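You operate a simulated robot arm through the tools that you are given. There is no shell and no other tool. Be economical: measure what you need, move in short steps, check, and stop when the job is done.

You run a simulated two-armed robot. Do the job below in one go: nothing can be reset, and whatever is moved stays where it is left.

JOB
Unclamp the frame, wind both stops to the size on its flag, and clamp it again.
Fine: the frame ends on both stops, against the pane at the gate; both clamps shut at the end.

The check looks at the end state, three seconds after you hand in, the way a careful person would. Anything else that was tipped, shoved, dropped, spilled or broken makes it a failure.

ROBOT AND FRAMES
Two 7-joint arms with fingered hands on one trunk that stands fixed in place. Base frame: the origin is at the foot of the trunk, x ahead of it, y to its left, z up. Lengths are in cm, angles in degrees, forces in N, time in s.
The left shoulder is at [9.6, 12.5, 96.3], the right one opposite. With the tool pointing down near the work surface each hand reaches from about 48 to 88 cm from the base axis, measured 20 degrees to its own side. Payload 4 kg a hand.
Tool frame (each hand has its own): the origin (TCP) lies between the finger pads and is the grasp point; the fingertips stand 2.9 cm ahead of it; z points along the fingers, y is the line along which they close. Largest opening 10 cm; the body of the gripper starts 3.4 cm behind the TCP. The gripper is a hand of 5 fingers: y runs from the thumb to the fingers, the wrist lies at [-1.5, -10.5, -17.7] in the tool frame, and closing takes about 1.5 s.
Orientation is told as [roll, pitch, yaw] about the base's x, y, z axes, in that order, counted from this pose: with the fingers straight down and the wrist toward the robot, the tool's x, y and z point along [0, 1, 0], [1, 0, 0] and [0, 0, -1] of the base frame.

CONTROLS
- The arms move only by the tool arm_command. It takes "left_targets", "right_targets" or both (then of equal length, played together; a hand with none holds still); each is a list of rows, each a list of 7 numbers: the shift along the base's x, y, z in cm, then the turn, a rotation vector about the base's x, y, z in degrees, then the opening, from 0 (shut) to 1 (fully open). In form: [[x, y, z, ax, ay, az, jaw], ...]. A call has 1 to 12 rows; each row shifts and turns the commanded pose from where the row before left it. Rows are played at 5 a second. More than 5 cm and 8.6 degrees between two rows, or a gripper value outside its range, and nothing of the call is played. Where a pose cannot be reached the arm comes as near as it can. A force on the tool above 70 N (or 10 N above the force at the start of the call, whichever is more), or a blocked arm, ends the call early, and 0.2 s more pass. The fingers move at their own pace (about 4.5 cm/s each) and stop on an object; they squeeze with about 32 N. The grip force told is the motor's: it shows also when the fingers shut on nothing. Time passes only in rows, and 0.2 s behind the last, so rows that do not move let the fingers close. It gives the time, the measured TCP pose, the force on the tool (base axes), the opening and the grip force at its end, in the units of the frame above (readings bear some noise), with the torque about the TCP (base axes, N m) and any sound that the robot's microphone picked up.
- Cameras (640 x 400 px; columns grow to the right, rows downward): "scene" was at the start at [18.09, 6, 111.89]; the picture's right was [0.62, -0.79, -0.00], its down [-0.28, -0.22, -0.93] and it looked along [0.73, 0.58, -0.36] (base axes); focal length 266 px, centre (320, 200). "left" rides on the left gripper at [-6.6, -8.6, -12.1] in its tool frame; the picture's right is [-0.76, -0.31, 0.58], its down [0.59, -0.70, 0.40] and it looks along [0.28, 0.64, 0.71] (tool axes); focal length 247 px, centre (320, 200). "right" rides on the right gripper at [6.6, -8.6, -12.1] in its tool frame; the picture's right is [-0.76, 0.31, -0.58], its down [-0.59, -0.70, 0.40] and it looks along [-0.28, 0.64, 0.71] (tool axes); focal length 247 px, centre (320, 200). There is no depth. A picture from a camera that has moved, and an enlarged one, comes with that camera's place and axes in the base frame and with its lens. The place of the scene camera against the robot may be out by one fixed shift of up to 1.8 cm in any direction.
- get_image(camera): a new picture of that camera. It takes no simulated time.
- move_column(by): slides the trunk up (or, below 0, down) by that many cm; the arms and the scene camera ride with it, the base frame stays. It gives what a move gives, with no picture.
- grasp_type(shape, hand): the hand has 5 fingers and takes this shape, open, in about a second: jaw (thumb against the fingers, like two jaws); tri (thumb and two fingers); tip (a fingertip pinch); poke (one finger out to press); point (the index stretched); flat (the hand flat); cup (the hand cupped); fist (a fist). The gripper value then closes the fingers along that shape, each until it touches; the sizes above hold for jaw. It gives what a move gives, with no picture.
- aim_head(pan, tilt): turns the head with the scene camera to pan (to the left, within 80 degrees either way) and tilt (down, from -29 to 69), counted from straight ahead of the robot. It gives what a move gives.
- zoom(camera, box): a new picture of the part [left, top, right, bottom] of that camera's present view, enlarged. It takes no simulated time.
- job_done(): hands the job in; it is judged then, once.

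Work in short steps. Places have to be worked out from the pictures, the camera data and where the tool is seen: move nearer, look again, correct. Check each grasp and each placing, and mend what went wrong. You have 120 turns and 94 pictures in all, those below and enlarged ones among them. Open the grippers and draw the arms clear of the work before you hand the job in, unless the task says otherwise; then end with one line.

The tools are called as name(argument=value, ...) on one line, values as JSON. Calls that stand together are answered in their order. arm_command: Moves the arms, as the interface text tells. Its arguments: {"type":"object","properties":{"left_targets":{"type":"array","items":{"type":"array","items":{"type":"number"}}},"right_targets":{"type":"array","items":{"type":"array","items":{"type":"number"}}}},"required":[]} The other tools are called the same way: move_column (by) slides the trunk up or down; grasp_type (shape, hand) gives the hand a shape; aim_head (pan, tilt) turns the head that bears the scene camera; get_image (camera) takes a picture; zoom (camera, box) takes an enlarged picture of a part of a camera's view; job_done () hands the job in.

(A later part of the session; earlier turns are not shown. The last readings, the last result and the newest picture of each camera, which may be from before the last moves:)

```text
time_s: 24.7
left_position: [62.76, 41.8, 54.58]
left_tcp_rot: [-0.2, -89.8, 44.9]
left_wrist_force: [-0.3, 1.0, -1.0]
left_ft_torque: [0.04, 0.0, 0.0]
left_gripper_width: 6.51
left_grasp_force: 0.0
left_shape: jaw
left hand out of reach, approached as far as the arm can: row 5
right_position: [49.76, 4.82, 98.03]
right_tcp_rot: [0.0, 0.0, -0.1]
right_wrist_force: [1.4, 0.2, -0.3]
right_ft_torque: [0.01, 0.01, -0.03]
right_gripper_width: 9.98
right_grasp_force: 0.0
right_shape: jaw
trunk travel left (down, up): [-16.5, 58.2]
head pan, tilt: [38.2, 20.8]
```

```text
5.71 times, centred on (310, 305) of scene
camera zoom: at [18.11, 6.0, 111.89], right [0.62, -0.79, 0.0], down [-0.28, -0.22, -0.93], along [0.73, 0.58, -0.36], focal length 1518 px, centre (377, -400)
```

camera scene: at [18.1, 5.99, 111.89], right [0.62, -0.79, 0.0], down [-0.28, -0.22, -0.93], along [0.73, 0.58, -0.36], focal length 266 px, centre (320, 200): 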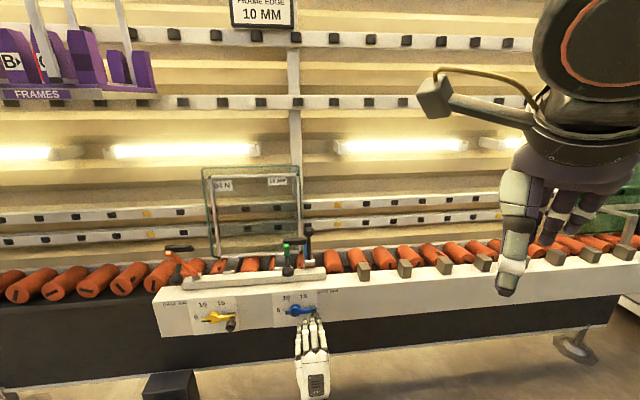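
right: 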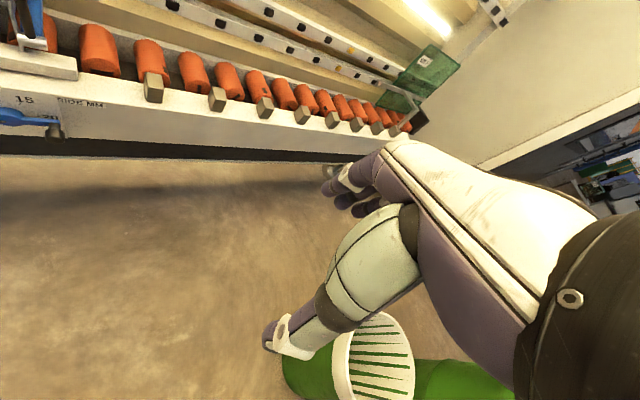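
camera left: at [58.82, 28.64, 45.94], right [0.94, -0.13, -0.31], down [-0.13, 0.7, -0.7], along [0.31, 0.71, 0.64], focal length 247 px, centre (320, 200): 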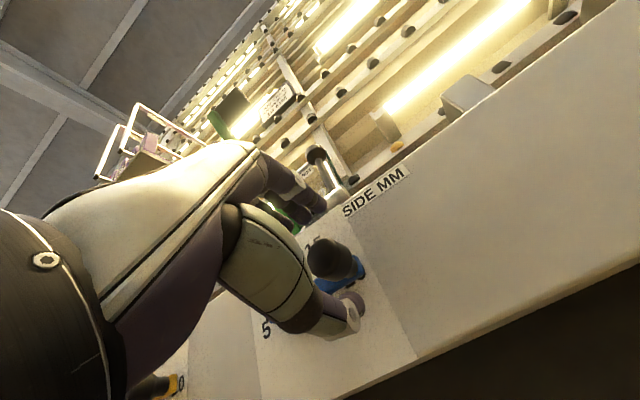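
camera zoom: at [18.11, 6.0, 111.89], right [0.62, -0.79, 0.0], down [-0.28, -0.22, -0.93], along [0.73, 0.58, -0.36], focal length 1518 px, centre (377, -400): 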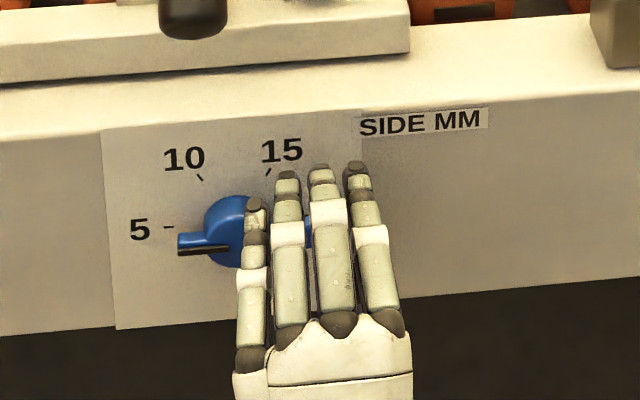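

The arm hits its reach limit this low. I'll back off, lower the trunk 14 cm, then raise the hand back.

arm_command(left_targets=[[-2, -2, 0, 0, 0, 0, 0.65], [-2, -2, 0, 0, 0, 0, 0.65], [-2, -2, 0, 0, 0, 0, 0.65]])

move_column(by=-14)

get_image(camera="scene")

```text
time_s: 25.5
left_position: [56.58, 35.57, 54.75]
left_tcp_rot: [-2.6, -89.8, 47.4]
left_wrist_force: [-0.4, 0.4, -0.2]
left_ft_torque: [0.0, -0.02, 0.02]
left_gripper_width: 6.52
left_grasp_force: 0.1
left_shape: jaw
right_position: [49.82, 4.81, 98.07]
right_tcp_rot: [0.0, -0.1, -0.1]
right_wrist_force: [0.1, -0.1, 0.5]
right_ft_torque: [0.0, -0.03, -0.01]
right_gripper_width: 9.96
right_grasp_force: 0.0
right_shape: jaw
trunk travel left (down, up): [-16.5, 58.2]
head pan, tilt: [38.2, 20.8]
```

```text
time_s: 27.2
left_position: [56.49, 35.81, 40.8]
left_tcp_rot: [-19.5, -89.8, 64.2]
left_wrist_force: [-0.6, 0.3, -0.1]
left_ft_torque: [-0.01, 0.0, 0.01]
left_gripper_width: 6.51
left_grasp_force: 0.1
left_shape: jaw
right_position: [49.85, 4.84, 84.07]
right_tcp_rot: [0.1, -0.1, -0.1]
right_wrist_force: [-0.5, -0.3, -0.2]
right_ft_torque: [0.02, -0.03, 0.01]
right_gripper_width: 9.98
right_grasp_force: 0.1
right_shape: jaw
trunk travel left (down, up): [-2.5, 72.2]
head pan, tilt: [38.2, 20.8]
```

```text
55 pictures are left
camera scene: at [24.5, 5.99, 97.02], right [0.62, -0.79, 0.0], down [-0.28, -0.22, -0.93], along [0.73, 0.58, -0.36], focal length 266 px, centre (320, 200)
```

scene: 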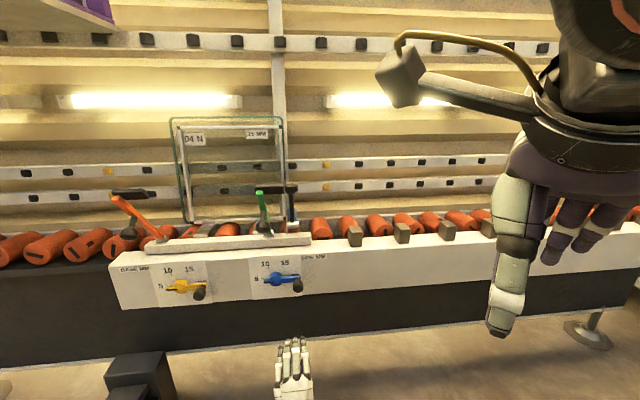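

Trunk lowered. I raise the hand back to handle height.

arm_command(left_targets=[[0.2, 0.1, 3.2, 0, 0, 0, 0.65], [0.2, 0.1, 3.2, 0, 0, 0, 0.65], [0.2, 0.1, 3.2, 0, 0, 0, 0.65], [0.2, 0.1, 3.2, 0, 0, 0, 0.65], [0, 0, 0, 0, 0, 0, 0.65]])

get_image(camera="left")

zoom(camera="scene", box=[100, 240, 340, 390])

```text
time_s: 28.4
left_position: [57.4, 35.87, 53.65]
left_tcp_rot: [7.1, -89.8, 37.8]
left_wrist_force: [-0.6, -0.4, -0.1]
left_ft_torque: [0.0, 0.0, -0.01]
left_gripper_width: 6.52
left_grasp_force: 0.0
left_shape: jaw
right_position: [49.87, 4.82, 84.1]
right_tcp_rot: [0.1, 0.1, -0.2]
right_wrist_force: [-0.2, 0.0, 0.3]
right_ft_torque: [0.0, 0.03, 0.01]
right_gripper_width: 9.98
right_grasp_force: 0.0
right_shape: jaw
trunk travel left (down, up): [-2.5, 72.2]
head pan, tilt: [38.2, 20.8]
```

```text
54 pictures are left
camera left: at [53.58, 22.75, 44.95], right [0.94, -0.13, -0.31], down [-0.13, 0.7, -0.7], along [0.31, 0.71, 0.64], focal length 247 px, centre (320, 200)
```

left: 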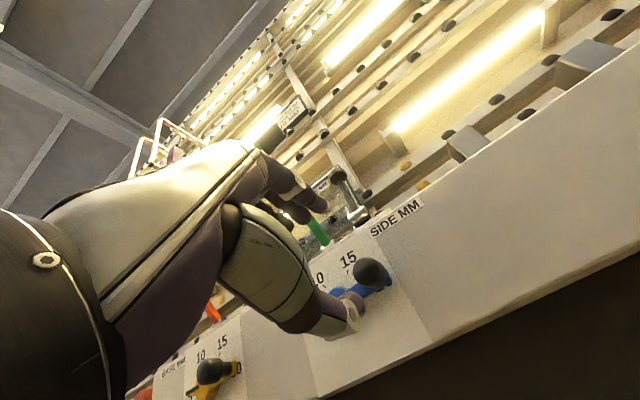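

```text
2.67 times, centred on (220, 315) of scene
camera zoom: at [24.52, 5.98, 96.99], right [0.62, -0.79, 0.0], down [-0.28, -0.22, -0.93], along [0.73, 0.58, -0.36], focal length 708 px, centre (587, -107)
```

zoom: 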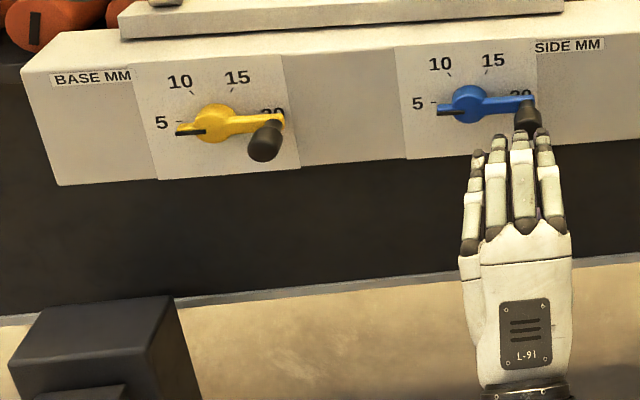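

Handle confirmed near (63.5,42.1,53.3). Advance onto it.

arm_command(left_targets=[[1.45, 1.5, -0.1, 0, 0, 0, 0.65], [1.45, 1.5, -0.1, 0, 0, 0, 0.65], [1.45, 1.5, 0, 0, 0, 0, 0.65], [1.45, 1.5, 0, 0, 0, 0, 0.65]])

get_image(camera="left")

zoom(camera="scene", box=[240, 245, 340, 315])

```text
time_s: 29.4
left_position: [63.07, 42.2, 53.38]
left_tcp_rot: [0.4, -89.9, 44.6]
left_wrist_force: [0.0, 0.3, 1.0]
left_ft_torque: [-0.04, 0.0, 0.0]
left_gripper_width: 6.53
left_grasp_force: 0.2
left_shape: jaw
right_position: [49.91, 4.8, 83.88]
right_tcp_rot: [-0.1, 0.0, -0.1]
right_wrist_force: [0.1, -0.3, -0.3]
right_ft_torque: [-0.03, -0.02, 0.0]
right_gripper_width: 9.99
right_grasp_force: 0.1
right_shape: jaw
trunk travel left (down, up): [-2.5, 72.2]
head pan, tilt: [38.2, 20.8]
```

```text
52 pictures are left
camera left: at [59.17, 28.97, 44.83], right [0.94, -0.13, -0.31], down [-0.13, 0.7, -0.7], along [0.31, 0.7, 0.64], focal length 247 px, centre (320, 200)
```

left: 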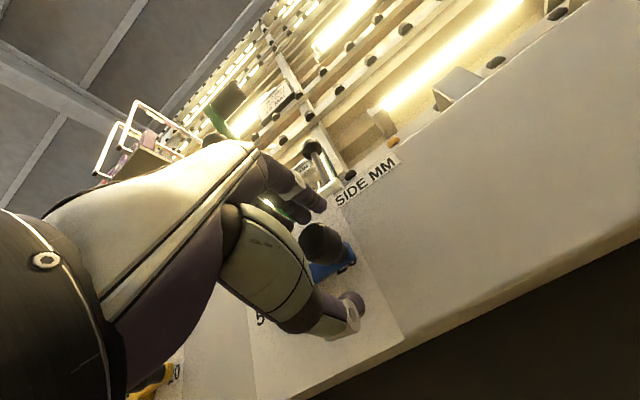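

```text
5.71 times, centred on (290, 280) of scene
camera zoom: at [24.52, 5.98, 96.99], right [0.62, -0.79, 0.0], down [-0.28, -0.22, -0.93], along [0.73, 0.58, -0.36], focal length 1518 px, centre (491, -257)
```

zoom: 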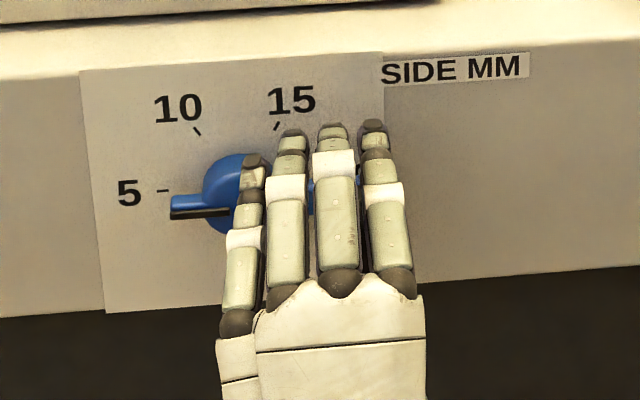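

Handle sits where the balls sat when gripped. I close on it.

arm_command(left_targets=[[0, 0, 0, 0, 0, 0, 0.4], [0, 0, 0, 0, 0, 0, 0.2], [0, 0, 0, 0, 0, 0, 0.15], [0, 0, 0, 0, 0, 0, 0.15], [0, 0, 0, 0, 0, 0, 0.15], [0, 0, 0, 0, 0, 0, 0.15]])

get_image(camera="left")

zoom(camera="scene", box=[240, 245, 340, 315])

```text
time_s: 30.8
left_position: [62.97, 42.27, 53.36]
left_tcp_rot: [6.0, -89.7, 38.9]
left_wrist_force: [1.7, 3.9, -3.7]
left_ft_torque: [-0.04, 0.05, -0.01]
left_gripper_width: 1.61
left_grasp_force: 32.2
left_shape: jaw
right_position: [49.91, 4.85, 83.97]
right_tcp_rot: [0.0, 0.1, -0.1]
right_wrist_force: [0.1, -0.2, 0.7]
right_ft_torque: [-0.01, 0.0, 0.02]
right_gripper_width: 10.0
right_grasp_force: 0.0
right_shape: jaw
trunk travel left (down, up): [-2.5, 72.2]
head pan, tilt: [38.2, 20.8]
```

```text
50 pictures are left
camera left: at [59.17, 28.98, 44.77], right [0.94, -0.13, -0.31], down [-0.14, 0.7, -0.7], along [0.31, 0.71, 0.64], focal length 247 px, centre (320, 200)
```

left: 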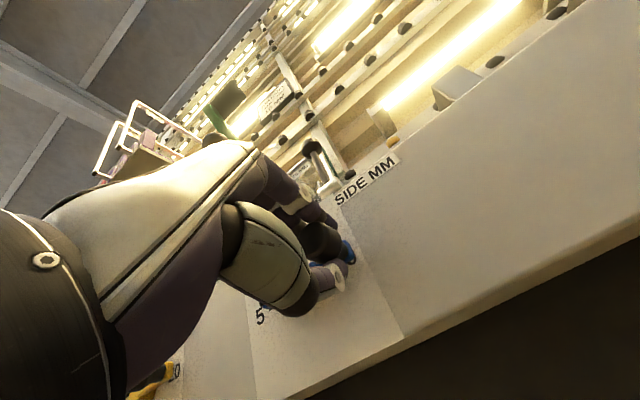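

```text
5.71 times, centred on (290, 280) of scene
camera zoom: at [24.56, 6.02, 96.98], right [0.62, -0.79, 0.0], down [-0.28, -0.22, -0.93], along [0.73, 0.58, -0.36], focal length 1518 px, centre (491, -257)
```

zoom: 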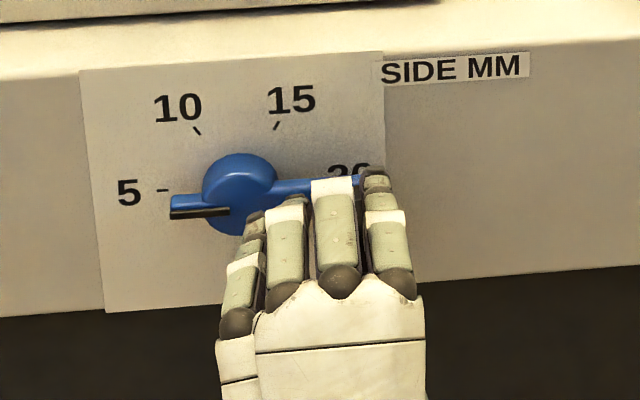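

Firm grip. The crank (radius ≈5.2 cm) must go 120° clockwise; I do the first 60° as an arc with constant hand orientation.

arm_command(left_targets=[[-0.06, 0.05, -0.9, 0, 0, 0, 0.15], [-0.17, 0.16, -0.87, 0, 0, 0, 0.15], [-0.27, 0.27, -0.82, 0, 0, 0, 0.15], [-0.37, 0.36, -0.74, 0, 0, 0, 0.15], [-0.46, 0.45, -0.64, 0, 0, 0, 0.15], [-0.53, 0.52, -0.52, 0, 0, 0, 0.15]])

zoom(camera="scene", box=[240, 245, 340, 315])

```text
time_s: 32.2
left_position: [61.27, 44.05, 48.6]
left_tcp_rot: [13.0, -89.7, 31.9]
left_wrist_force: [27.6, 15.7, -2.8]
left_ft_torque: [0.22, 0.17, -0.59]
left_gripper_width: 0.78
left_grasp_force: 32.3
left_shape: jaw
right_position: [49.97, 4.8, 83.78]
right_tcp_rot: [-0.1, 0.2, -0.1]
right_wrist_force: [-0.1, 0.4, 0.9]
right_ft_torque: [0.01, 0.01, -0.01]
right_gripper_width: 9.98
right_grasp_force: 0.0
right_shape: jaw
trunk travel left (down, up): [-2.5, 72.2]
head pan, tilt: [38.2, 20.8]
```

```text
5.71 times, centred on (290, 280) of scene
camera zoom: at [24.66, 6.06, 96.95], right [0.62, -0.79, 0.0], down [-0.28, -0.22, -0.93], along [0.73, 0.58, -0.36], focal length 1518 px, centre (491, -257)
```

zoom: 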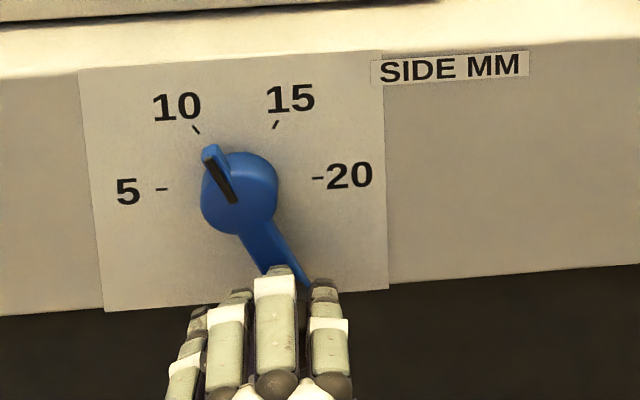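

The dial turned to about 10. I continue the remaining arc.

arm_command(left_targets=[[-0.58, 0.57, -0.385, 0, 0, 0, 0.1], [-0.62, 0.61, -0.234, 0, 0, 0, 0.1], [-0.64, 0.63, -0.08, 0, 0, 0, 0.1]])

zoom(camera="scene", box=[240, 245, 340, 315])

```text
time_s: 33.0
left_position: [59.4, 45.54, 48.11]
left_tcp_rot: [3.9, -89.7, 41.2]
left_wrist_force: [0.2, -1.0, 3.7]
left_ft_torque: [0.08, -0.02, -0.05]
left_gripper_width: 1.17
left_grasp_force: 0.1
left_shape: jaw
right_position: [49.87, 4.71, 84.0]
right_tcp_rot: [0.0, 0.0, 0.0]
right_wrist_force: [0.5, -1.1, -0.7]
right_ft_torque: [0.01, 0.02, 0.0]
right_gripper_width: 10.0
right_grasp_force: 0.1
right_shape: jaw
trunk travel left (down, up): [-2.5, 72.2]
head pan, tilt: [38.2, 20.8]
```

```text
5.71 times, centred on (290, 280) of scene
camera zoom: at [24.49, 5.97, 97.0], right [0.62, -0.79, 0.0], down [-0.28, -0.22, -0.93], along [0.73, 0.58, -0.36], focal length 1518 px, centre (491, -257)
```

zoom: 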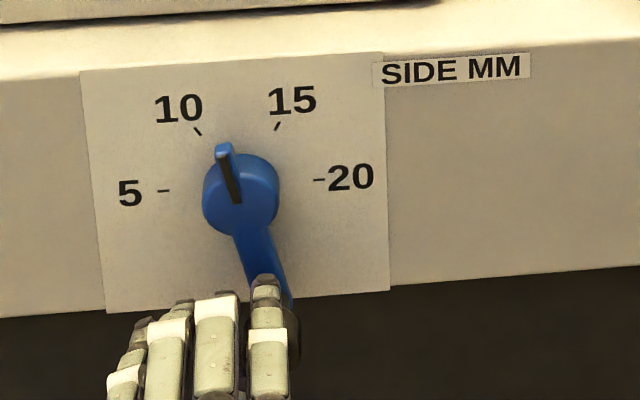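

The handle slipped out to the right of my fingers at ≈11.5. I open, back off and re-locate it.

arm_command(left_targets=[[0, 0, 0, 0, 0, 0, 0.4], [0, 0, 0, 0, 0, 0, 0.65], [-1.0, -1.0, 0, 0, 0, 0, 0.65], [-1.5, -1.5, 0, 0, 0, 0, 0.65], [-1.5, -1.5, 0, 0, 0, 0, 0.65], [0, 0, 0, 0, 0, 0, 0.65]])

get_image(camera="left")

zoom(camera="scene", box=[240, 245, 340, 315])

```text
time_s: 34.4
left_position: [55.35, 41.69, 48.12]
left_tcp_rot: [-0.9, -89.9, 45.6]
left_wrist_force: [-0.6, 0.1, 0.3]
left_ft_torque: [-0.02, -0.01, 0.0]
left_gripper_width: 6.48
left_grasp_force: 0.0
left_shape: jaw
right_position: [49.86, 4.78, 83.98]
right_tcp_rot: [0.1, 0.0, -0.1]
right_wrist_force: [-0.9, -0.4, 0.3]
right_ft_torque: [-0.01, -0.04, 0.03]
right_gripper_width: 9.95
right_grasp_force: 0.0
right_shape: jaw
trunk travel left (down, up): [-2.5, 72.2]
head pan, tilt: [38.2, 20.8]
```

```text
46 pictures are left
camera left: at [51.52, 28.37, 39.53], right [0.94, -0.13, -0.31], down [-0.13, 0.7, -0.7], along [0.31, 0.71, 0.64], focal length 247 px, centre (320, 200)
```

left: 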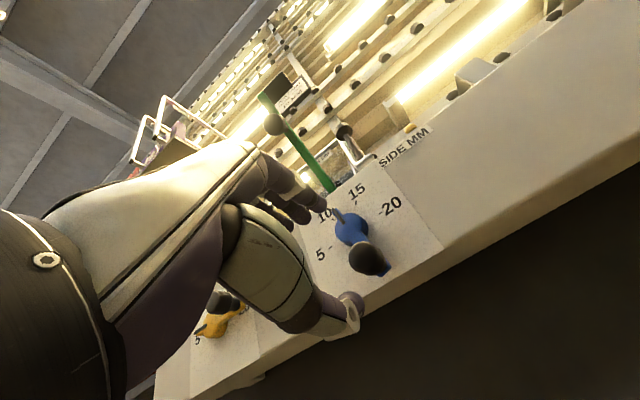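

```text
5.71 times, centred on (290, 280) of scene
camera zoom: at [24.52, 5.98, 97.0], right [0.62, -0.79, 0.0], down [-0.28, -0.22, -0.93], along [0.73, 0.58, -0.36], focal length 1518 px, centre (491, -257)
```

zoom: 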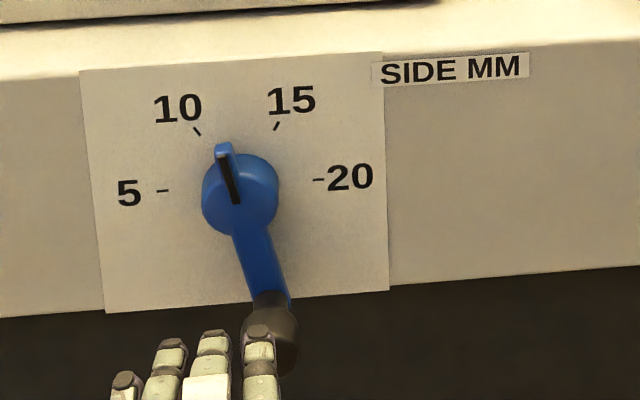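

Handle tip now ≈(60.6,45.4,47.9), about 1 cm right of my earlier line. I re-approach better centred and a bit deeper, then close.

arm_command(left_targets=[[1.0, -0.6, -0.2, 0, 0, 0, 0.65], [1.25, 1.15, 0, 0, 0, 0, 0.65], [1.25, 1.15, 0, 0, 0, 0, 0.65], [1.25, 1.15, 0, 0, 0, 0, 0.65], [1.1, 1.15, 0, 0, 0, 0, 0.65], [0, 0, 0, 0, 0, 0, 0.3], [0, 0, 0, 0, 0, 0, 0.1], [0, 0, 0, 0, 0, 0, 0.1], [0, 0, 0, 0, 0, 0, 0.1], [0, 0, 0, 0, 0, 0, 0.1]])

get_image(camera="left")

zoom(camera="scene", box=[240, 245, 340, 315])

```text
time_s: 36.6
left_position: [61.05, 45.62, 48.36]
left_tcp_rot: [-173.1, -89.5, -141.8]
left_wrist_force: [-43.9, -50.8, 1.0]
left_ft_torque: [2.23, -1.94, 0.97]
left_gripper_width: 3.1
left_grasp_force: 32.3
left_shape: jaw
right_position: [49.68, 4.5, 84.09]
right_tcp_rot: [0.2, -0.1, -0.1]
right_wrist_force: [0.6, -0.1, -0.1]
right_ft_torque: [0.02, -0.01, -0.02]
right_gripper_width: 9.98
right_grasp_force: 0.1
right_shape: jaw
trunk travel left (down, up): [-2.5, 72.2]
head pan, tilt: [38.2, 20.8]
```

```text
44 pictures are left
camera left: at [57.21, 32.5, 39.5], right [0.95, -0.13, -0.3], down [-0.13, 0.7, -0.7], along [0.3, 0.7, 0.65], focal length 247 px, centre (320, 200)
```

left: 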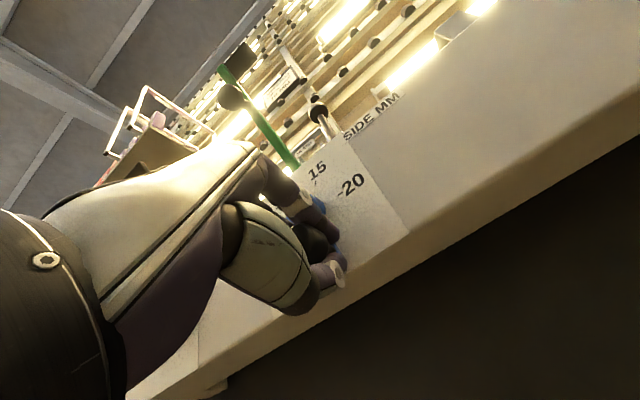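

```text
5.71 times, centred on (290, 280) of scene
camera zoom: at [24.32, 5.75, 97.06], right [0.62, -0.79, 0.0], down [-0.28, -0.22, -0.94], along [0.74, 0.58, -0.35], focal length 1518 px, centre (491, -257)
```

zoom: 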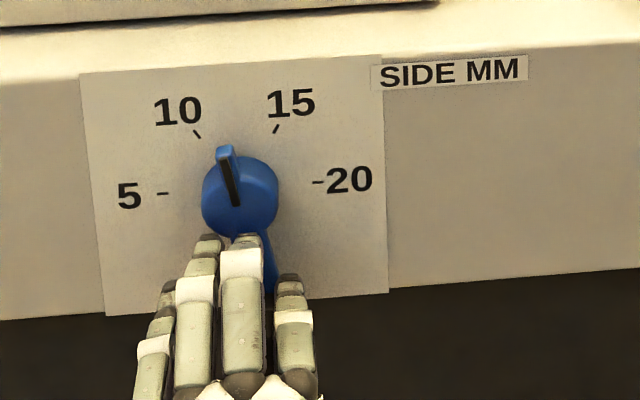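

Good full grip (3.1 cm) but the fingers press the panel; I ease back 0.8 cm, then turn on toward 15.

arm_command(left_targets=[[-0.55, -0.55, -0.2, 0, 0, 0, 0.1], [0, 0, 0, 0, 0, 0, 0.1], [-0.72, 0.7, -0.17, 0, 0, 0, 0.1], [-0.73, 0.71, 0.03, 0, 0, 0, 0.1]])

zoom(camera="scene", box=[240, 245, 340, 315])

```text
time_s: 37.6
left_position: [59.34, 46.67, 47.52]
left_tcp_rot: [-1.4, -89.6, 46.3]
left_wrist_force: [30.8, 23.1, 3.4]
left_ft_torque: [0.28, 0.02, -0.16]
left_gripper_width: 2.21
left_grasp_force: 32.1
left_shape: jaw
right_position: [50.04, 4.8, 83.93]
right_tcp_rot: [0.1, 0.1, -0.2]
right_wrist_force: [-0.4, 0.4, -0.3]
right_ft_torque: [-0.01, -0.02, 0.0]
right_gripper_width: 9.97
right_grasp_force: 0.0
right_shape: jaw
trunk travel left (down, up): [-2.5, 72.2]
head pan, tilt: [38.2, 20.8]
```

```text
5.71 times, centred on (290, 280) of scene
camera zoom: at [24.64, 6.02, 96.96], right [0.62, -0.79, 0.0], down [-0.28, -0.22, -0.93], along [0.73, 0.58, -0.36], focal length 1518 px, centre (491, -257)
```

zoom: 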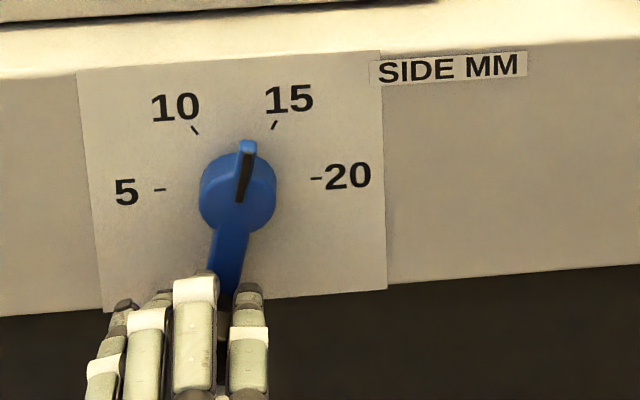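

Turning well, now ≈13. Continue with slight inward push.

arm_command(left_targets=[[-0.6, 0.85, 0.2, 0, 0, 0, 0.1], [-0.55, 0.75, 0.42, 0, 0, 0, 0.1], [0, 0, 0, 0, 0, 0, 0.1]])

zoom(camera="scene", box=[250, 250, 310, 290])

```text
time_s: 38.4
left_position: [58.19, 48.0, 48.05]
left_tcp_rot: [11.9, -89.9, 32.7]
left_wrist_force: [16.1, -1.9, 4.8]
left_ft_torque: [0.59, 0.04, -0.38]
left_gripper_width: 2.22
left_grasp_force: 32.0
left_shape: jaw
right_position: [49.86, 4.79, 83.93]
right_tcp_rot: [-0.1, 0.0, -0.1]
right_wrist_force: [-0.4, 0.0, 0.1]
right_ft_torque: [0.01, -0.02, 0.0]
right_gripper_width: 9.98
right_grasp_force: 0.0
right_shape: jaw
trunk travel left (down, up): [-2.5, 72.2]
head pan, tilt: [38.2, 20.8]
```

```text
10.00 times, centred on (280, 270) of scene
camera zoom: at [24.55, 5.93, 96.99], right [0.62, -0.79, 0.0], down [-0.28, -0.22, -0.93], along [0.73, 0.58, -0.36], focal length 2656 px, centre (720, -500)
```

zoom: 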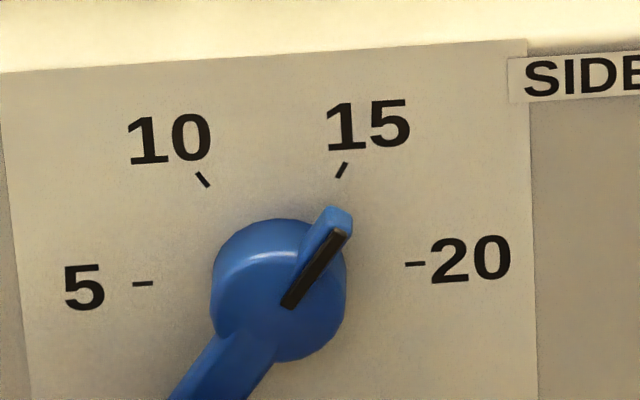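

Near 15, maybe slightly past. I take a tighter zoom to measure.

zoom(camera="scene", box=[262, 262, 292, 282])

```text
16.00 times, centred on (277, 272) of scene
camera zoom: at [24.55, 5.93, 96.99], right [0.62, -0.79, 0.0], down [-0.28, -0.22, -0.93], along [0.73, 0.58, -0.36], focal length 4249 px, centre (1008, -952)
```

zoom: 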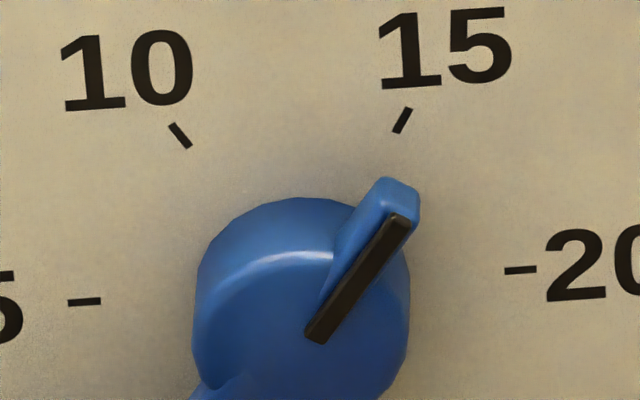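

Pointer computes to ~15.4; I turn back ~5°.

arm_command(left_targets=[[0.25, -0.24, -0.24, 0, 0, 0, 0.1], [0, 0, 0, 0, 0, 0, 0.1]])

zoom(camera="scene", box=[262, 262, 292, 282])

```text
time_s: 39.0
left_position: [58.45, 47.92, 48.01]
left_tcp_rot: [11.3, -89.9, 33.7]
left_wrist_force: [10.0, 0.4, 7.8]
left_ft_torque: [0.49, -0.15, -0.19]
left_gripper_width: 2.23
left_grasp_force: 32.2
left_shape: jaw
right_position: [49.78, 4.74, 84.0]
right_tcp_rot: [0.0, 0.0, -0.2]
right_wrist_force: [-0.5, 0.4, -0.3]
right_ft_torque: [0.0, -0.01, 0.01]
right_gripper_width: 9.98
right_grasp_force: 0.0
right_shape: jaw
trunk travel left (down, up): [-2.5, 72.2]
head pan, tilt: [38.2, 20.8]
```

```text
16.00 times, centred on (277, 272) of scene
camera zoom: at [24.49, 5.93, 97.01], right [0.62, -0.79, 0.0], down [-0.28, -0.22, -0.93], along [0.73, 0.58, -0.36], focal length 4249 px, centre (1008, -952)
```

zoom: 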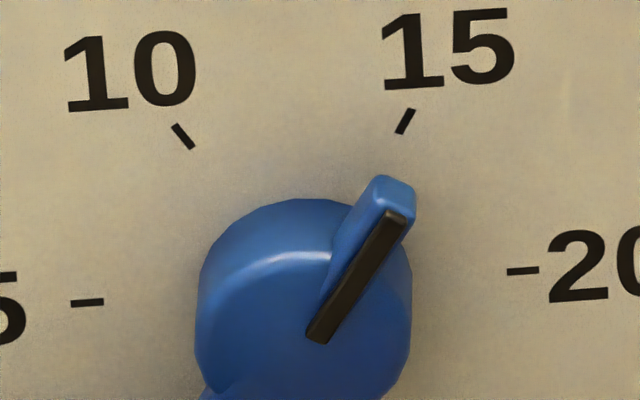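

Now ≈15.15. A tiny further nudge, then release and re-measure.

arm_command(left_targets=[[0.13, -0.12, -0.13, 0, 0, 0, 0.1], [0, 0, 0, 0, 0, 0, 0.1], [0, 0, 0, 0, 0, 0, 0.3], [0, 0, 0, 0, 0, 0, 0.5], [0, 0, 0, 0, 0, 0, 0.65]])

zoom(camera="scene", box=[262, 262, 292, 282])

```text
time_s: 40.2
left_position: [58.4, 47.84, 47.47]
left_tcp_rot: [7.9, -89.4, 37.3]
left_wrist_force: [-25.6, -20.9, -9.8]
left_ft_torque: [0.52, -0.59, 0.27]
left_gripper_width: 5.45
left_grasp_force: 0.2
left_shape: jaw
right_position: [49.86, 4.88, 83.98]
right_tcp_rot: [0.0, -0.1, 0.0]
right_wrist_force: [-1.5, -0.3, -0.2]
right_ft_torque: [0.01, 0.01, -0.02]
right_gripper_width: 9.99
right_grasp_force: 0.0
right_shape: jaw
trunk travel left (down, up): [-2.5, 72.2]
head pan, tilt: [38.2, 20.8]
```

```text
16.00 times, centred on (277, 272) of scene
camera zoom: at [24.5, 5.97, 96.98], right [0.62, -0.79, 0.0], down [-0.28, -0.22, -0.93], along [0.73, 0.58, -0.36], focal length 4249 px, centre (1008, -952)
```

zoom: 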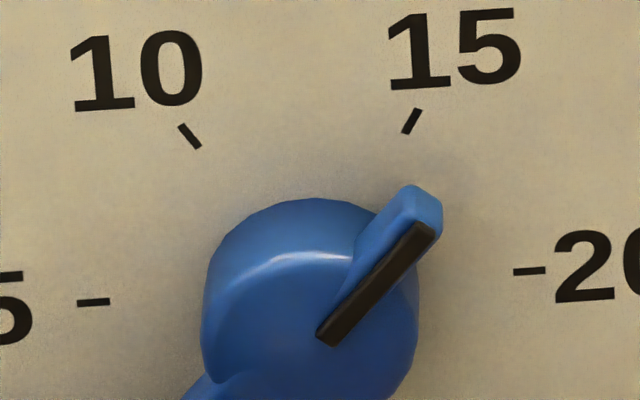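

Opening the fingers bumped the crank to ~15.9. I retreat fully and look.

arm_command(left_targets=[[-0.7, -0.7, -0.1, 0, 0, 0, 0.5], [-1, -1, 0, 0, 0, 0, 0.5], [-1.5, -1.5, 0, 0, 0, 0, 0.65], [-1.5, -1.5, 0, 0, 0, 0, 0.65]])

get_image(camera="left")

zoom(camera="scene", box=[250, 250, 310, 290])

```text
time_s: 41.2
left_position: [53.84, 43.2, 47.89]
left_tcp_rot: [-3.9, -89.9, 48.8]
left_wrist_force: [-0.4, -1.4, -0.1]
left_ft_torque: [-0.02, 0.0, 0.04]
left_gripper_width: 6.48
left_grasp_force: 0.0
left_shape: jaw
right_position: [49.87, 4.78, 83.9]
right_tcp_rot: [0.0, 0.0, -0.2]
right_wrist_force: [-0.5, 0.1, 0.9]
right_ft_torque: [0.01, 0.0, 0.03]
right_gripper_width: 9.98
right_grasp_force: 0.1
right_shape: jaw
trunk travel left (down, up): [-2.5, 72.2]
head pan, tilt: [38.2, 20.8]
```

```text
37 pictures are left
camera left: at [50.04, 29.92, 39.17], right [0.94, -0.13, -0.31], down [-0.13, 0.7, -0.7], along [0.31, 0.7, 0.64], focal length 247 px, centre (320, 200)
```

left: 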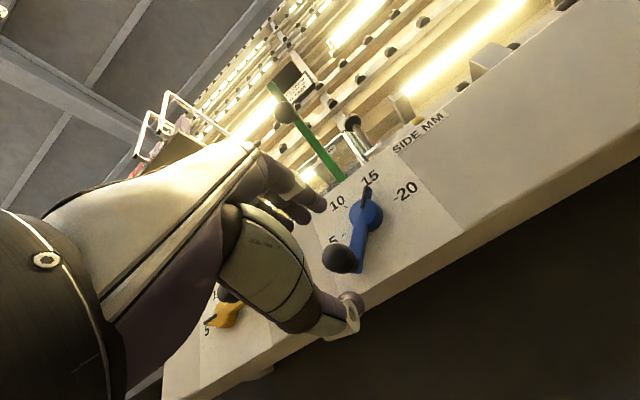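

```text
10.00 times, centred on (280, 270) of scene
camera zoom: at [24.5, 5.99, 96.99], right [0.62, -0.79, 0.0], down [-0.28, -0.22, -0.93], along [0.73, 0.58, -0.36], focal length 2656 px, centre (720, -500)
```

zoom: 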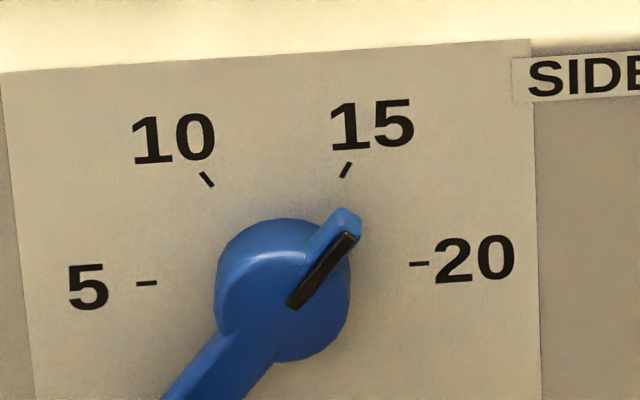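

Need about −11° back. I'll nudge: close the fingers, place the hand left of the handle (≈57.6,48.2,49.2), and push it rightward in small steps.

arm_command(left_targets=[[-1.55, 1.55, 0.5, 0, 0, 0, 0.1], [-1.55, 1.55, 0.5, 0, 0, 0, 0.1], [-0.4, 0.4, 0, 0, 0, 0, 0.1], [1.3, 1.35, 0, 0, 0, 0, 0.1], [1.3, 1.35, 0, 0, 0, 0, 0.1], [1.2, 1.25, 0, 0, 0, 0, 0.1], [0, 0, 0, 0, 0, 0, 0.1]])

zoom(camera="scene", box=[240, 245, 340, 315])

```text
time_s: 42.8
left_position: [54.12, 50.56, 48.85]
left_tcp_rot: [0.3, -89.8, 44.5]
left_wrist_force: [0.0, -0.1, 0.3]
left_ft_torque: [-0.01, -0.01, 0.03]
left_gripper_width: 1.02
left_grasp_force: 0.1
left_shape: jaw
right_position: [49.82, 4.79, 83.99]
right_tcp_rot: [0.0, 0.0, 0.0]
right_wrist_force: [-0.6, -0.1, 0.1]
right_ft_torque: [-0.02, 0.0, -0.03]
right_gripper_width: 9.96
right_grasp_force: 0.1
right_shape: jaw
trunk travel left (down, up): [-2.5, 72.2]
head pan, tilt: [38.2, 20.8]
```

```text
5.71 times, centred on (290, 280) of scene
camera zoom: at [24.44, 5.97, 96.99], right [0.62, -0.79, 0.0], down [-0.28, -0.22, -0.93], along [0.73, 0.58, -0.36], focal length 1518 px, centre (491, -257)
```

zoom: 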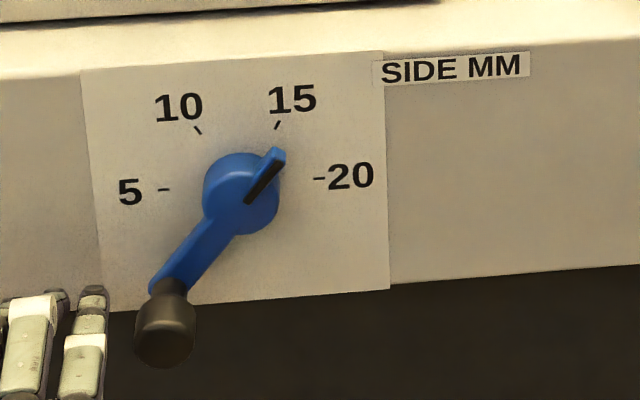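

Gap ≈1.3 cm. I push right 1.9 cm and check.

arm_command(left_targets=[[0.5, -0.5, 0, 0, 0, 0, 0.1], [0.5, -0.5, 0, 0, 0, 0, 0.1], [0.35, -0.33, -0.1, 0, 0, 0, 0.1], [0, 0, 0, 0, 0, 0, 0.1]])

zoom(camera="scene", box=[250, 250, 310, 290])

```text
time_s: 43.8
left_position: [55.44, 49.18, 48.76]
left_tcp_rot: [4.9, -89.8, 40.0]
left_wrist_force: [0.3, 0.0, -0.1]
left_ft_torque: [-0.01, -0.01, 0.02]
left_gripper_width: 0.99
left_grasp_force: 0.1
left_shape: jaw
right_position: [49.93, 4.74, 83.96]
right_tcp_rot: [0.1, 0.0, -0.1]
right_wrist_force: [-0.1, 0.2, 0.4]
right_ft_torque: [-0.01, 0.01, -0.01]
right_gripper_width: 9.99
right_grasp_force: 0.1
right_shape: jaw
trunk travel left (down, up): [-2.5, 72.2]
head pan, tilt: [38.2, 20.8]
```

```text
10.00 times, centred on (280, 270) of scene
camera zoom: at [24.6, 5.97, 96.99], right [0.62, -0.79, 0.0], down [-0.28, -0.22, -0.93], along [0.73, 0.58, -0.36], focal length 2656 px, centre (720, -500)
```

zoom: 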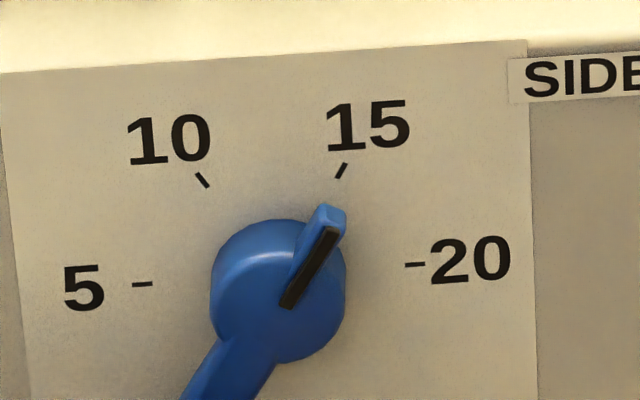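

Pointer now computes to ≈60°, i.e. 15.0. I retreat left and back, then verify, and view the yellow dial.

arm_command(left_targets=[[-0.5, 0.5, 0, 0, 0, 0, 0.1], [-0.8, 0.0, 0, 0, 0, 0, 0.1], [-1.6, -1.4, 0, 0, 0, 0, 0.1], [-1.6, -1.6, 0, 0, 0, 0, 0.4], [-1.6, -1.6, 0, 0, 0, 0, 0.6]])

zoom(camera="scene", box=[262, 262, 292, 282])

zoom(camera="scene", box=[110, 100, 330, 310])

```text
time_s: 45.0
left_position: [49.48, 45.27, 48.69]
left_tcp_rot: [17.0, -89.7, 27.8]
left_wrist_force: [0.3, 1.1, 0.5]
left_ft_torque: [0.0, 0.02, -0.03]
left_gripper_width: 5.97
left_grasp_force: 0.1
left_shape: jaw
right_position: [49.86, 4.81, 83.91]
right_tcp_rot: [-0.1, 0.0, -0.1]
right_wrist_force: [1.1, 0.6, -0.3]
right_ft_torque: [0.0, 0.04, 0.02]
right_gripper_width: 9.99
right_grasp_force: 0.0
right_shape: jaw
trunk travel left (down, up): [-2.5, 72.2]
head pan, tilt: [38.2, 20.8]
```

```text
16.00 times, centred on (277, 272) of scene
camera zoom: at [24.56, 5.99, 96.99], right [0.62, -0.79, 0.0], down [-0.28, -0.22, -0.93], along [0.73, 0.58, -0.36], focal length 4249 px, centre (1008, -952)
```

zoom: 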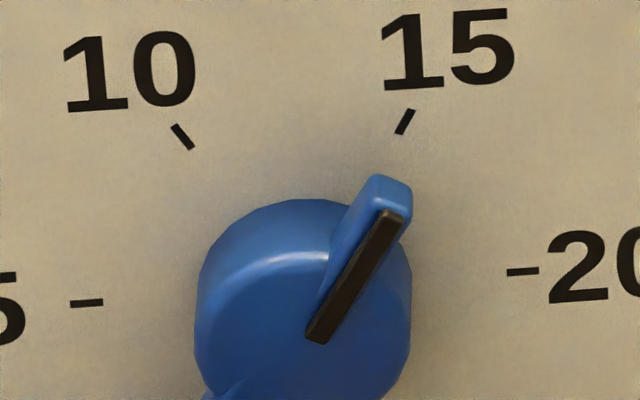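

```text
1.90 times, centred on (220, 205) of scene
camera zoom: at [24.56, 5.99, 96.99], right [0.62, -0.79, 0.0], down [-0.28, -0.22, -0.93], along [0.73, 0.58, -0.36], focal length 506 px, centre (510, 190)
```

zoom: 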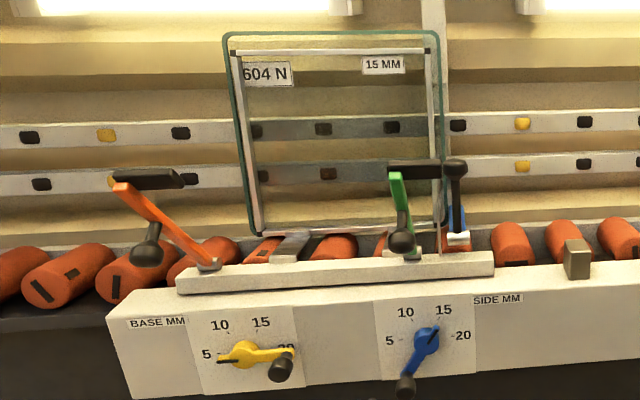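

Blue dial reads 15.0, and the frame shifted with the side stop. Now position in front of the yellow handle (≈47.6,58.5,53).

arm_command(left_targets=[[-1.7, 2.05, 1.1, 0, 0, 0, 0.65], [-1.7, 2.05, 1.1, 0, 0, 0, 0.65], [-1.7, 2.05, 1.1, 0, 0, 0, 0.65], [-1.7, 2.05, 1.0, 0, 0, 0, 0.65], [0, 0, 0, 0, 0, 0, 0.65]])

get_image(camera="left")

```text
time_s: 46.2
left_position: [42.66, 53.62, 53.12]
left_tcp_rot: [-7.3, -89.7, 52.2]
left_wrist_force: [-0.3, -0.2, -0.2]
left_ft_torque: [-0.01, -0.02, 0.03]
left_gripper_width: 6.48
left_grasp_force: 0.0
left_shape: jaw
right_position: [49.75, 4.79, 84.06]
right_tcp_rot: [0.1, 0.0, -0.1]
right_wrist_force: [-0.1, 0.6, -0.3]
right_ft_torque: [0.03, 0.02, 0.02]
right_gripper_width: 9.98
right_grasp_force: 0.0
right_shape: jaw
trunk travel left (down, up): [-2.5, 72.2]
head pan, tilt: [38.2, 20.8]
```

```text
31 pictures are left
camera left: at [38.81, 40.35, 44.44], right [0.94, -0.13, -0.31], down [-0.13, 0.7, -0.7], along [0.31, 0.71, 0.64], focal length 247 px, centre (320, 200)
```

left: 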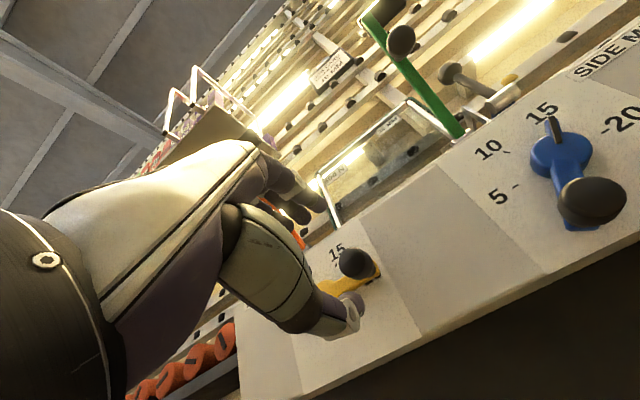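

Handle ≈(47.2,58.2,52.9). I advance with a small rightward bias and close.

arm_command(left_targets=[[1.45, 0.85, -0.1, 0, 0, 0, 0.65], [1.2, 1.15, -0.1, 0, 0, 0, 0.65], [1.2, 1.15, 0, 0, 0, 0, 0.65], [1.15, 1.1, 0, 0, 0, 0, 0.65], [0, 0, 0, 0, 0, 0, 0.4], [0, 0, 0, 0, 0, 0, 0.1], [0, 0, 0, 0, 0, 0, 0.1], [0, 0, 0, 0, 0, 0, 0.1], [0, 0, 0, 0, 0, 0, 0.1], [0, 0, 0, 0, 0, 0, 0.1]])

zoom(camera="scene", box=[140, 250, 240, 320])

```text
time_s: 48.4
left_position: [47.55, 57.57, 52.85]
left_tcp_rot: [9.0, -90.0, 35.7]
left_wrist_force: [6.8, 0.5, 0.7]
left_ft_torque: [0.09, 0.01, -0.13]
left_gripper_width: 0.38
left_grasp_force: 32.2
left_shape: jaw
right_position: [49.83, 4.77, 83.95]
right_tcp_rot: [0.0, 0.1, -0.1]
right_wrist_force: [-0.2, -0.3, 1.1]
right_ft_torque: [0.01, 0.02, -0.01]
right_gripper_width: 9.96
right_grasp_force: 0.0
right_shape: jaw
trunk travel left (down, up): [-2.5, 72.2]
head pan, tilt: [38.2, 20.8]
```

```text
5.71 times, centred on (190, 285) of scene
camera zoom: at [24.57, 5.97, 96.99], right [0.62, -0.79, 0.0], down [-0.28, -0.22, -0.93], along [0.73, 0.58, -0.36], focal length 1518 px, centre (1063, -286)
```

zoom: 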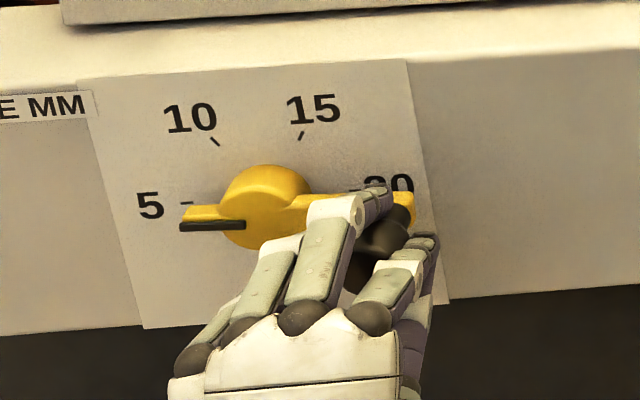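

The index sits right of the handle and the middle finger on top – a usable cage for turning clockwise. I try the first 60°.

arm_command(left_targets=[[-0.06, 0.05, -0.9, 0, 0, 0, 0.1], [-0.17, 0.16, -0.87, 0, 0, 0, 0.1], [-0.27, 0.27, -0.82, 0, 0, 0, 0.1], [-0.37, 0.36, -0.74, 0, 0, 0, 0.1], [-0.46, 0.45, -0.64, 0, 0, 0, 0.1], [-0.53, 0.52, -0.52, 0, 0, 0, 0.1]])

zoom(camera="scene", box=[140, 250, 240, 320])

```text
time_s: 49.8
left_position: [45.72, 59.49, 48.13]
left_tcp_rot: [11.3, -89.5, 33.4]
left_wrist_force: [18.5, -0.3, -6.2]
left_ft_torque: [0.12, 0.47, -0.4]
left_gripper_width: 0.29
left_grasp_force: 32.1
left_shape: jaw
right_position: [50.04, 4.77, 83.9]
right_tcp_rot: [0.0, 0.1, -0.1]
right_wrist_force: [0.5, -0.3, 0.7]
right_ft_torque: [0.02, 0.0, -0.03]
right_gripper_width: 9.98
right_grasp_force: 0.0
right_shape: jaw
trunk travel left (down, up): [-2.5, 72.2]
head pan, tilt: [38.2, 20.8]
```

```text
5.71 times, centred on (190, 285) of scene
camera zoom: at [24.66, 6.0, 96.94], right [0.62, -0.79, 0.0], down [-0.28, -0.22, -0.93], along [0.73, 0.58, -0.36], focal length 1518 px, centre (1063, -286)
```

zoom: 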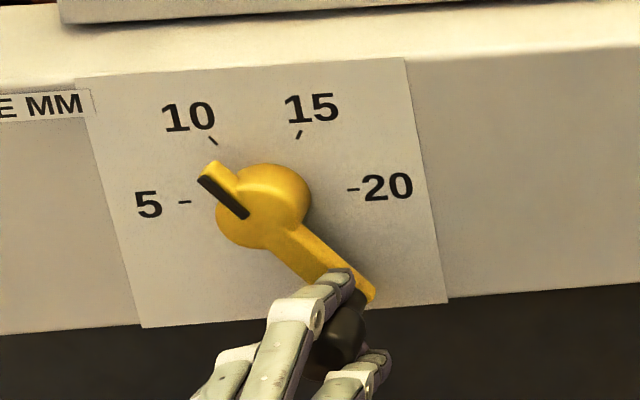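

Works, pointer ≈8.7. Continue the arc.

arm_command(left_targets=[[-0.58, 0.57, -0.385, 0, 0, 0, 0.1], [-0.62, 0.61, -0.234, 0, 0, 0, 0.1], [-0.64, 0.63, -0.08, 0, 0, 0, 0.1], [-0.64, 0.63, 0.08, 0, 0, 0, 0.1]])

zoom(camera="scene", box=[140, 250, 240, 320])

```text
time_s: 50.8
left_position: [43.16, 61.96, 47.12]
left_tcp_rot: [-5.1, -89.3, 50.2]
left_wrist_force: [2.1, 0.6, -21.9]
left_ft_torque: [-0.15, 0.17, -0.02]
left_gripper_width: 0.21
left_grasp_force: 32.2
left_shape: jaw
right_position: [49.99, 4.93, 83.85]
right_tcp_rot: [-0.1, 0.0, -0.1]
right_wrist_force: [0.2, -0.3, 0.1]
right_ft_torque: [0.0, 0.02, 0.03]
right_gripper_width: 9.97
right_grasp_force: 0.1
right_shape: jaw
trunk travel left (down, up): [-2.5, 72.2]
head pan, tilt: [38.2, 20.8]
```

```text
5.71 times, centred on (190, 285) of scene
camera zoom: at [24.62, 6.14, 96.93], right [0.62, -0.79, 0.0], down [-0.28, -0.22, -0.93], along [0.73, 0.58, -0.36], focal length 1518 px, centre (1063, -286)
```

zoom: 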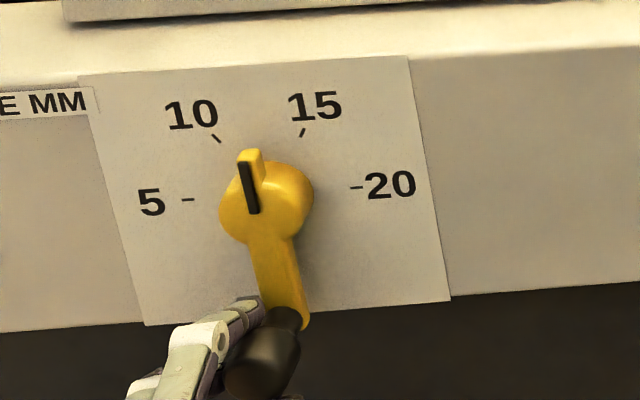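

Pointer ≈11.8. Keep pushing left.

arm_command(left_targets=[[-0.68, 0.67, 0.0, 0, 0, 0, 0.1], [-0.66, 0.65, 0.1, 0, 0, 0, 0.1], [-0.66, 0.65, 0.2, 0, 0, 0, 0.1]])

zoom(camera="scene", box=[140, 250, 240, 320])

```text
time_s: 51.6
left_position: [41.1, 64.2, 47.74]
left_tcp_rot: [-9.3, -89.4, 54.4]
left_wrist_force: [-10.5, 4.6, -24.0]
left_ft_torque: [-0.07, 0.16, -0.01]
left_gripper_width: 0.08
left_grasp_force: 32.3
left_shape: jaw
right_position: [49.86, 4.91, 83.95]
right_tcp_rot: [-0.2, 0.0, -0.1]
right_wrist_force: [-0.6, 0.7, -1.0]
right_ft_torque: [-0.02, 0.02, -0.01]
right_gripper_width: 9.98
right_grasp_force: 0.0
right_shape: jaw
trunk travel left (down, up): [-2.5, 72.2]
head pan, tilt: [38.2, 20.8]
```

```text
5.71 times, centred on (190, 285) of scene
camera zoom: at [24.56, 6.17, 96.96], right [0.62, -0.79, 0.0], down [-0.28, -0.22, -0.93], along [0.73, 0.58, -0.36], focal length 1518 px, centre (1063, -286)
```

zoom: 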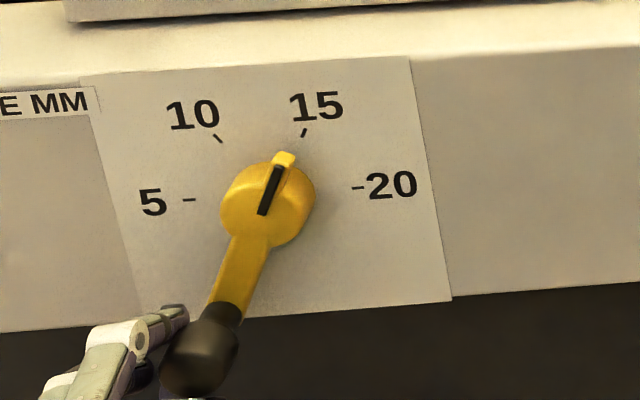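

Pointer ≈14.5. Nudge ~6° more.

arm_command(left_targets=[[-0.36, 0.35, 0.22, 0, 0, 0, 0.1], [0, 0, 0, 0, 0, 0, 0.1]])

zoom(camera="scene", box=[165, 264, 207, 292])

```text
time_s: 52.2
left_position: [40.78, 64.51, 47.78]
left_tcp_rot: [-6.0, -89.5, 51.0]
left_wrist_force: [-11.5, 6.9, -21.8]
left_ft_torque: [-0.13, 0.13, 0.09]
left_gripper_width: 0.06
left_grasp_force: 32.0
left_shape: jaw
right_position: [49.86, 4.89, 83.84]
right_tcp_rot: [-0.1, 0.0, -0.1]
right_wrist_force: [-0.1, 0.5, -1.5]
right_ft_torque: [0.01, -0.01, 0.03]
right_gripper_width: 9.98
right_grasp_force: 0.1
right_shape: jaw
trunk travel left (down, up): [-2.5, 72.2]
head pan, tilt: [38.2, 20.8]
```

```text
14.29 times, centred on (186, 278) of scene
camera zoom: at [24.57, 6.17, 96.96], right [0.62, -0.79, 0.0], down [-0.28, -0.22, -0.93], along [0.73, 0.58, -0.36], focal length 3794 px, centre (2234, -914)
```

zoom: 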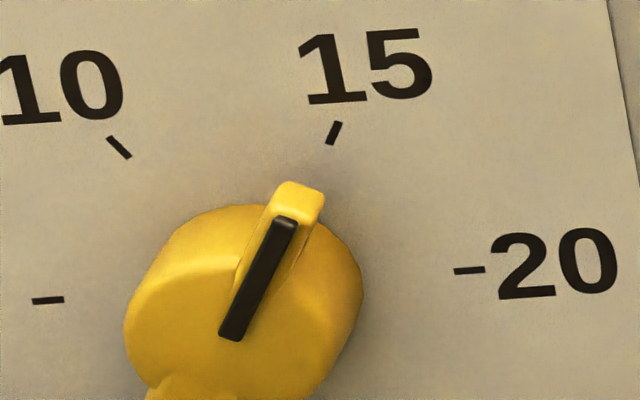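

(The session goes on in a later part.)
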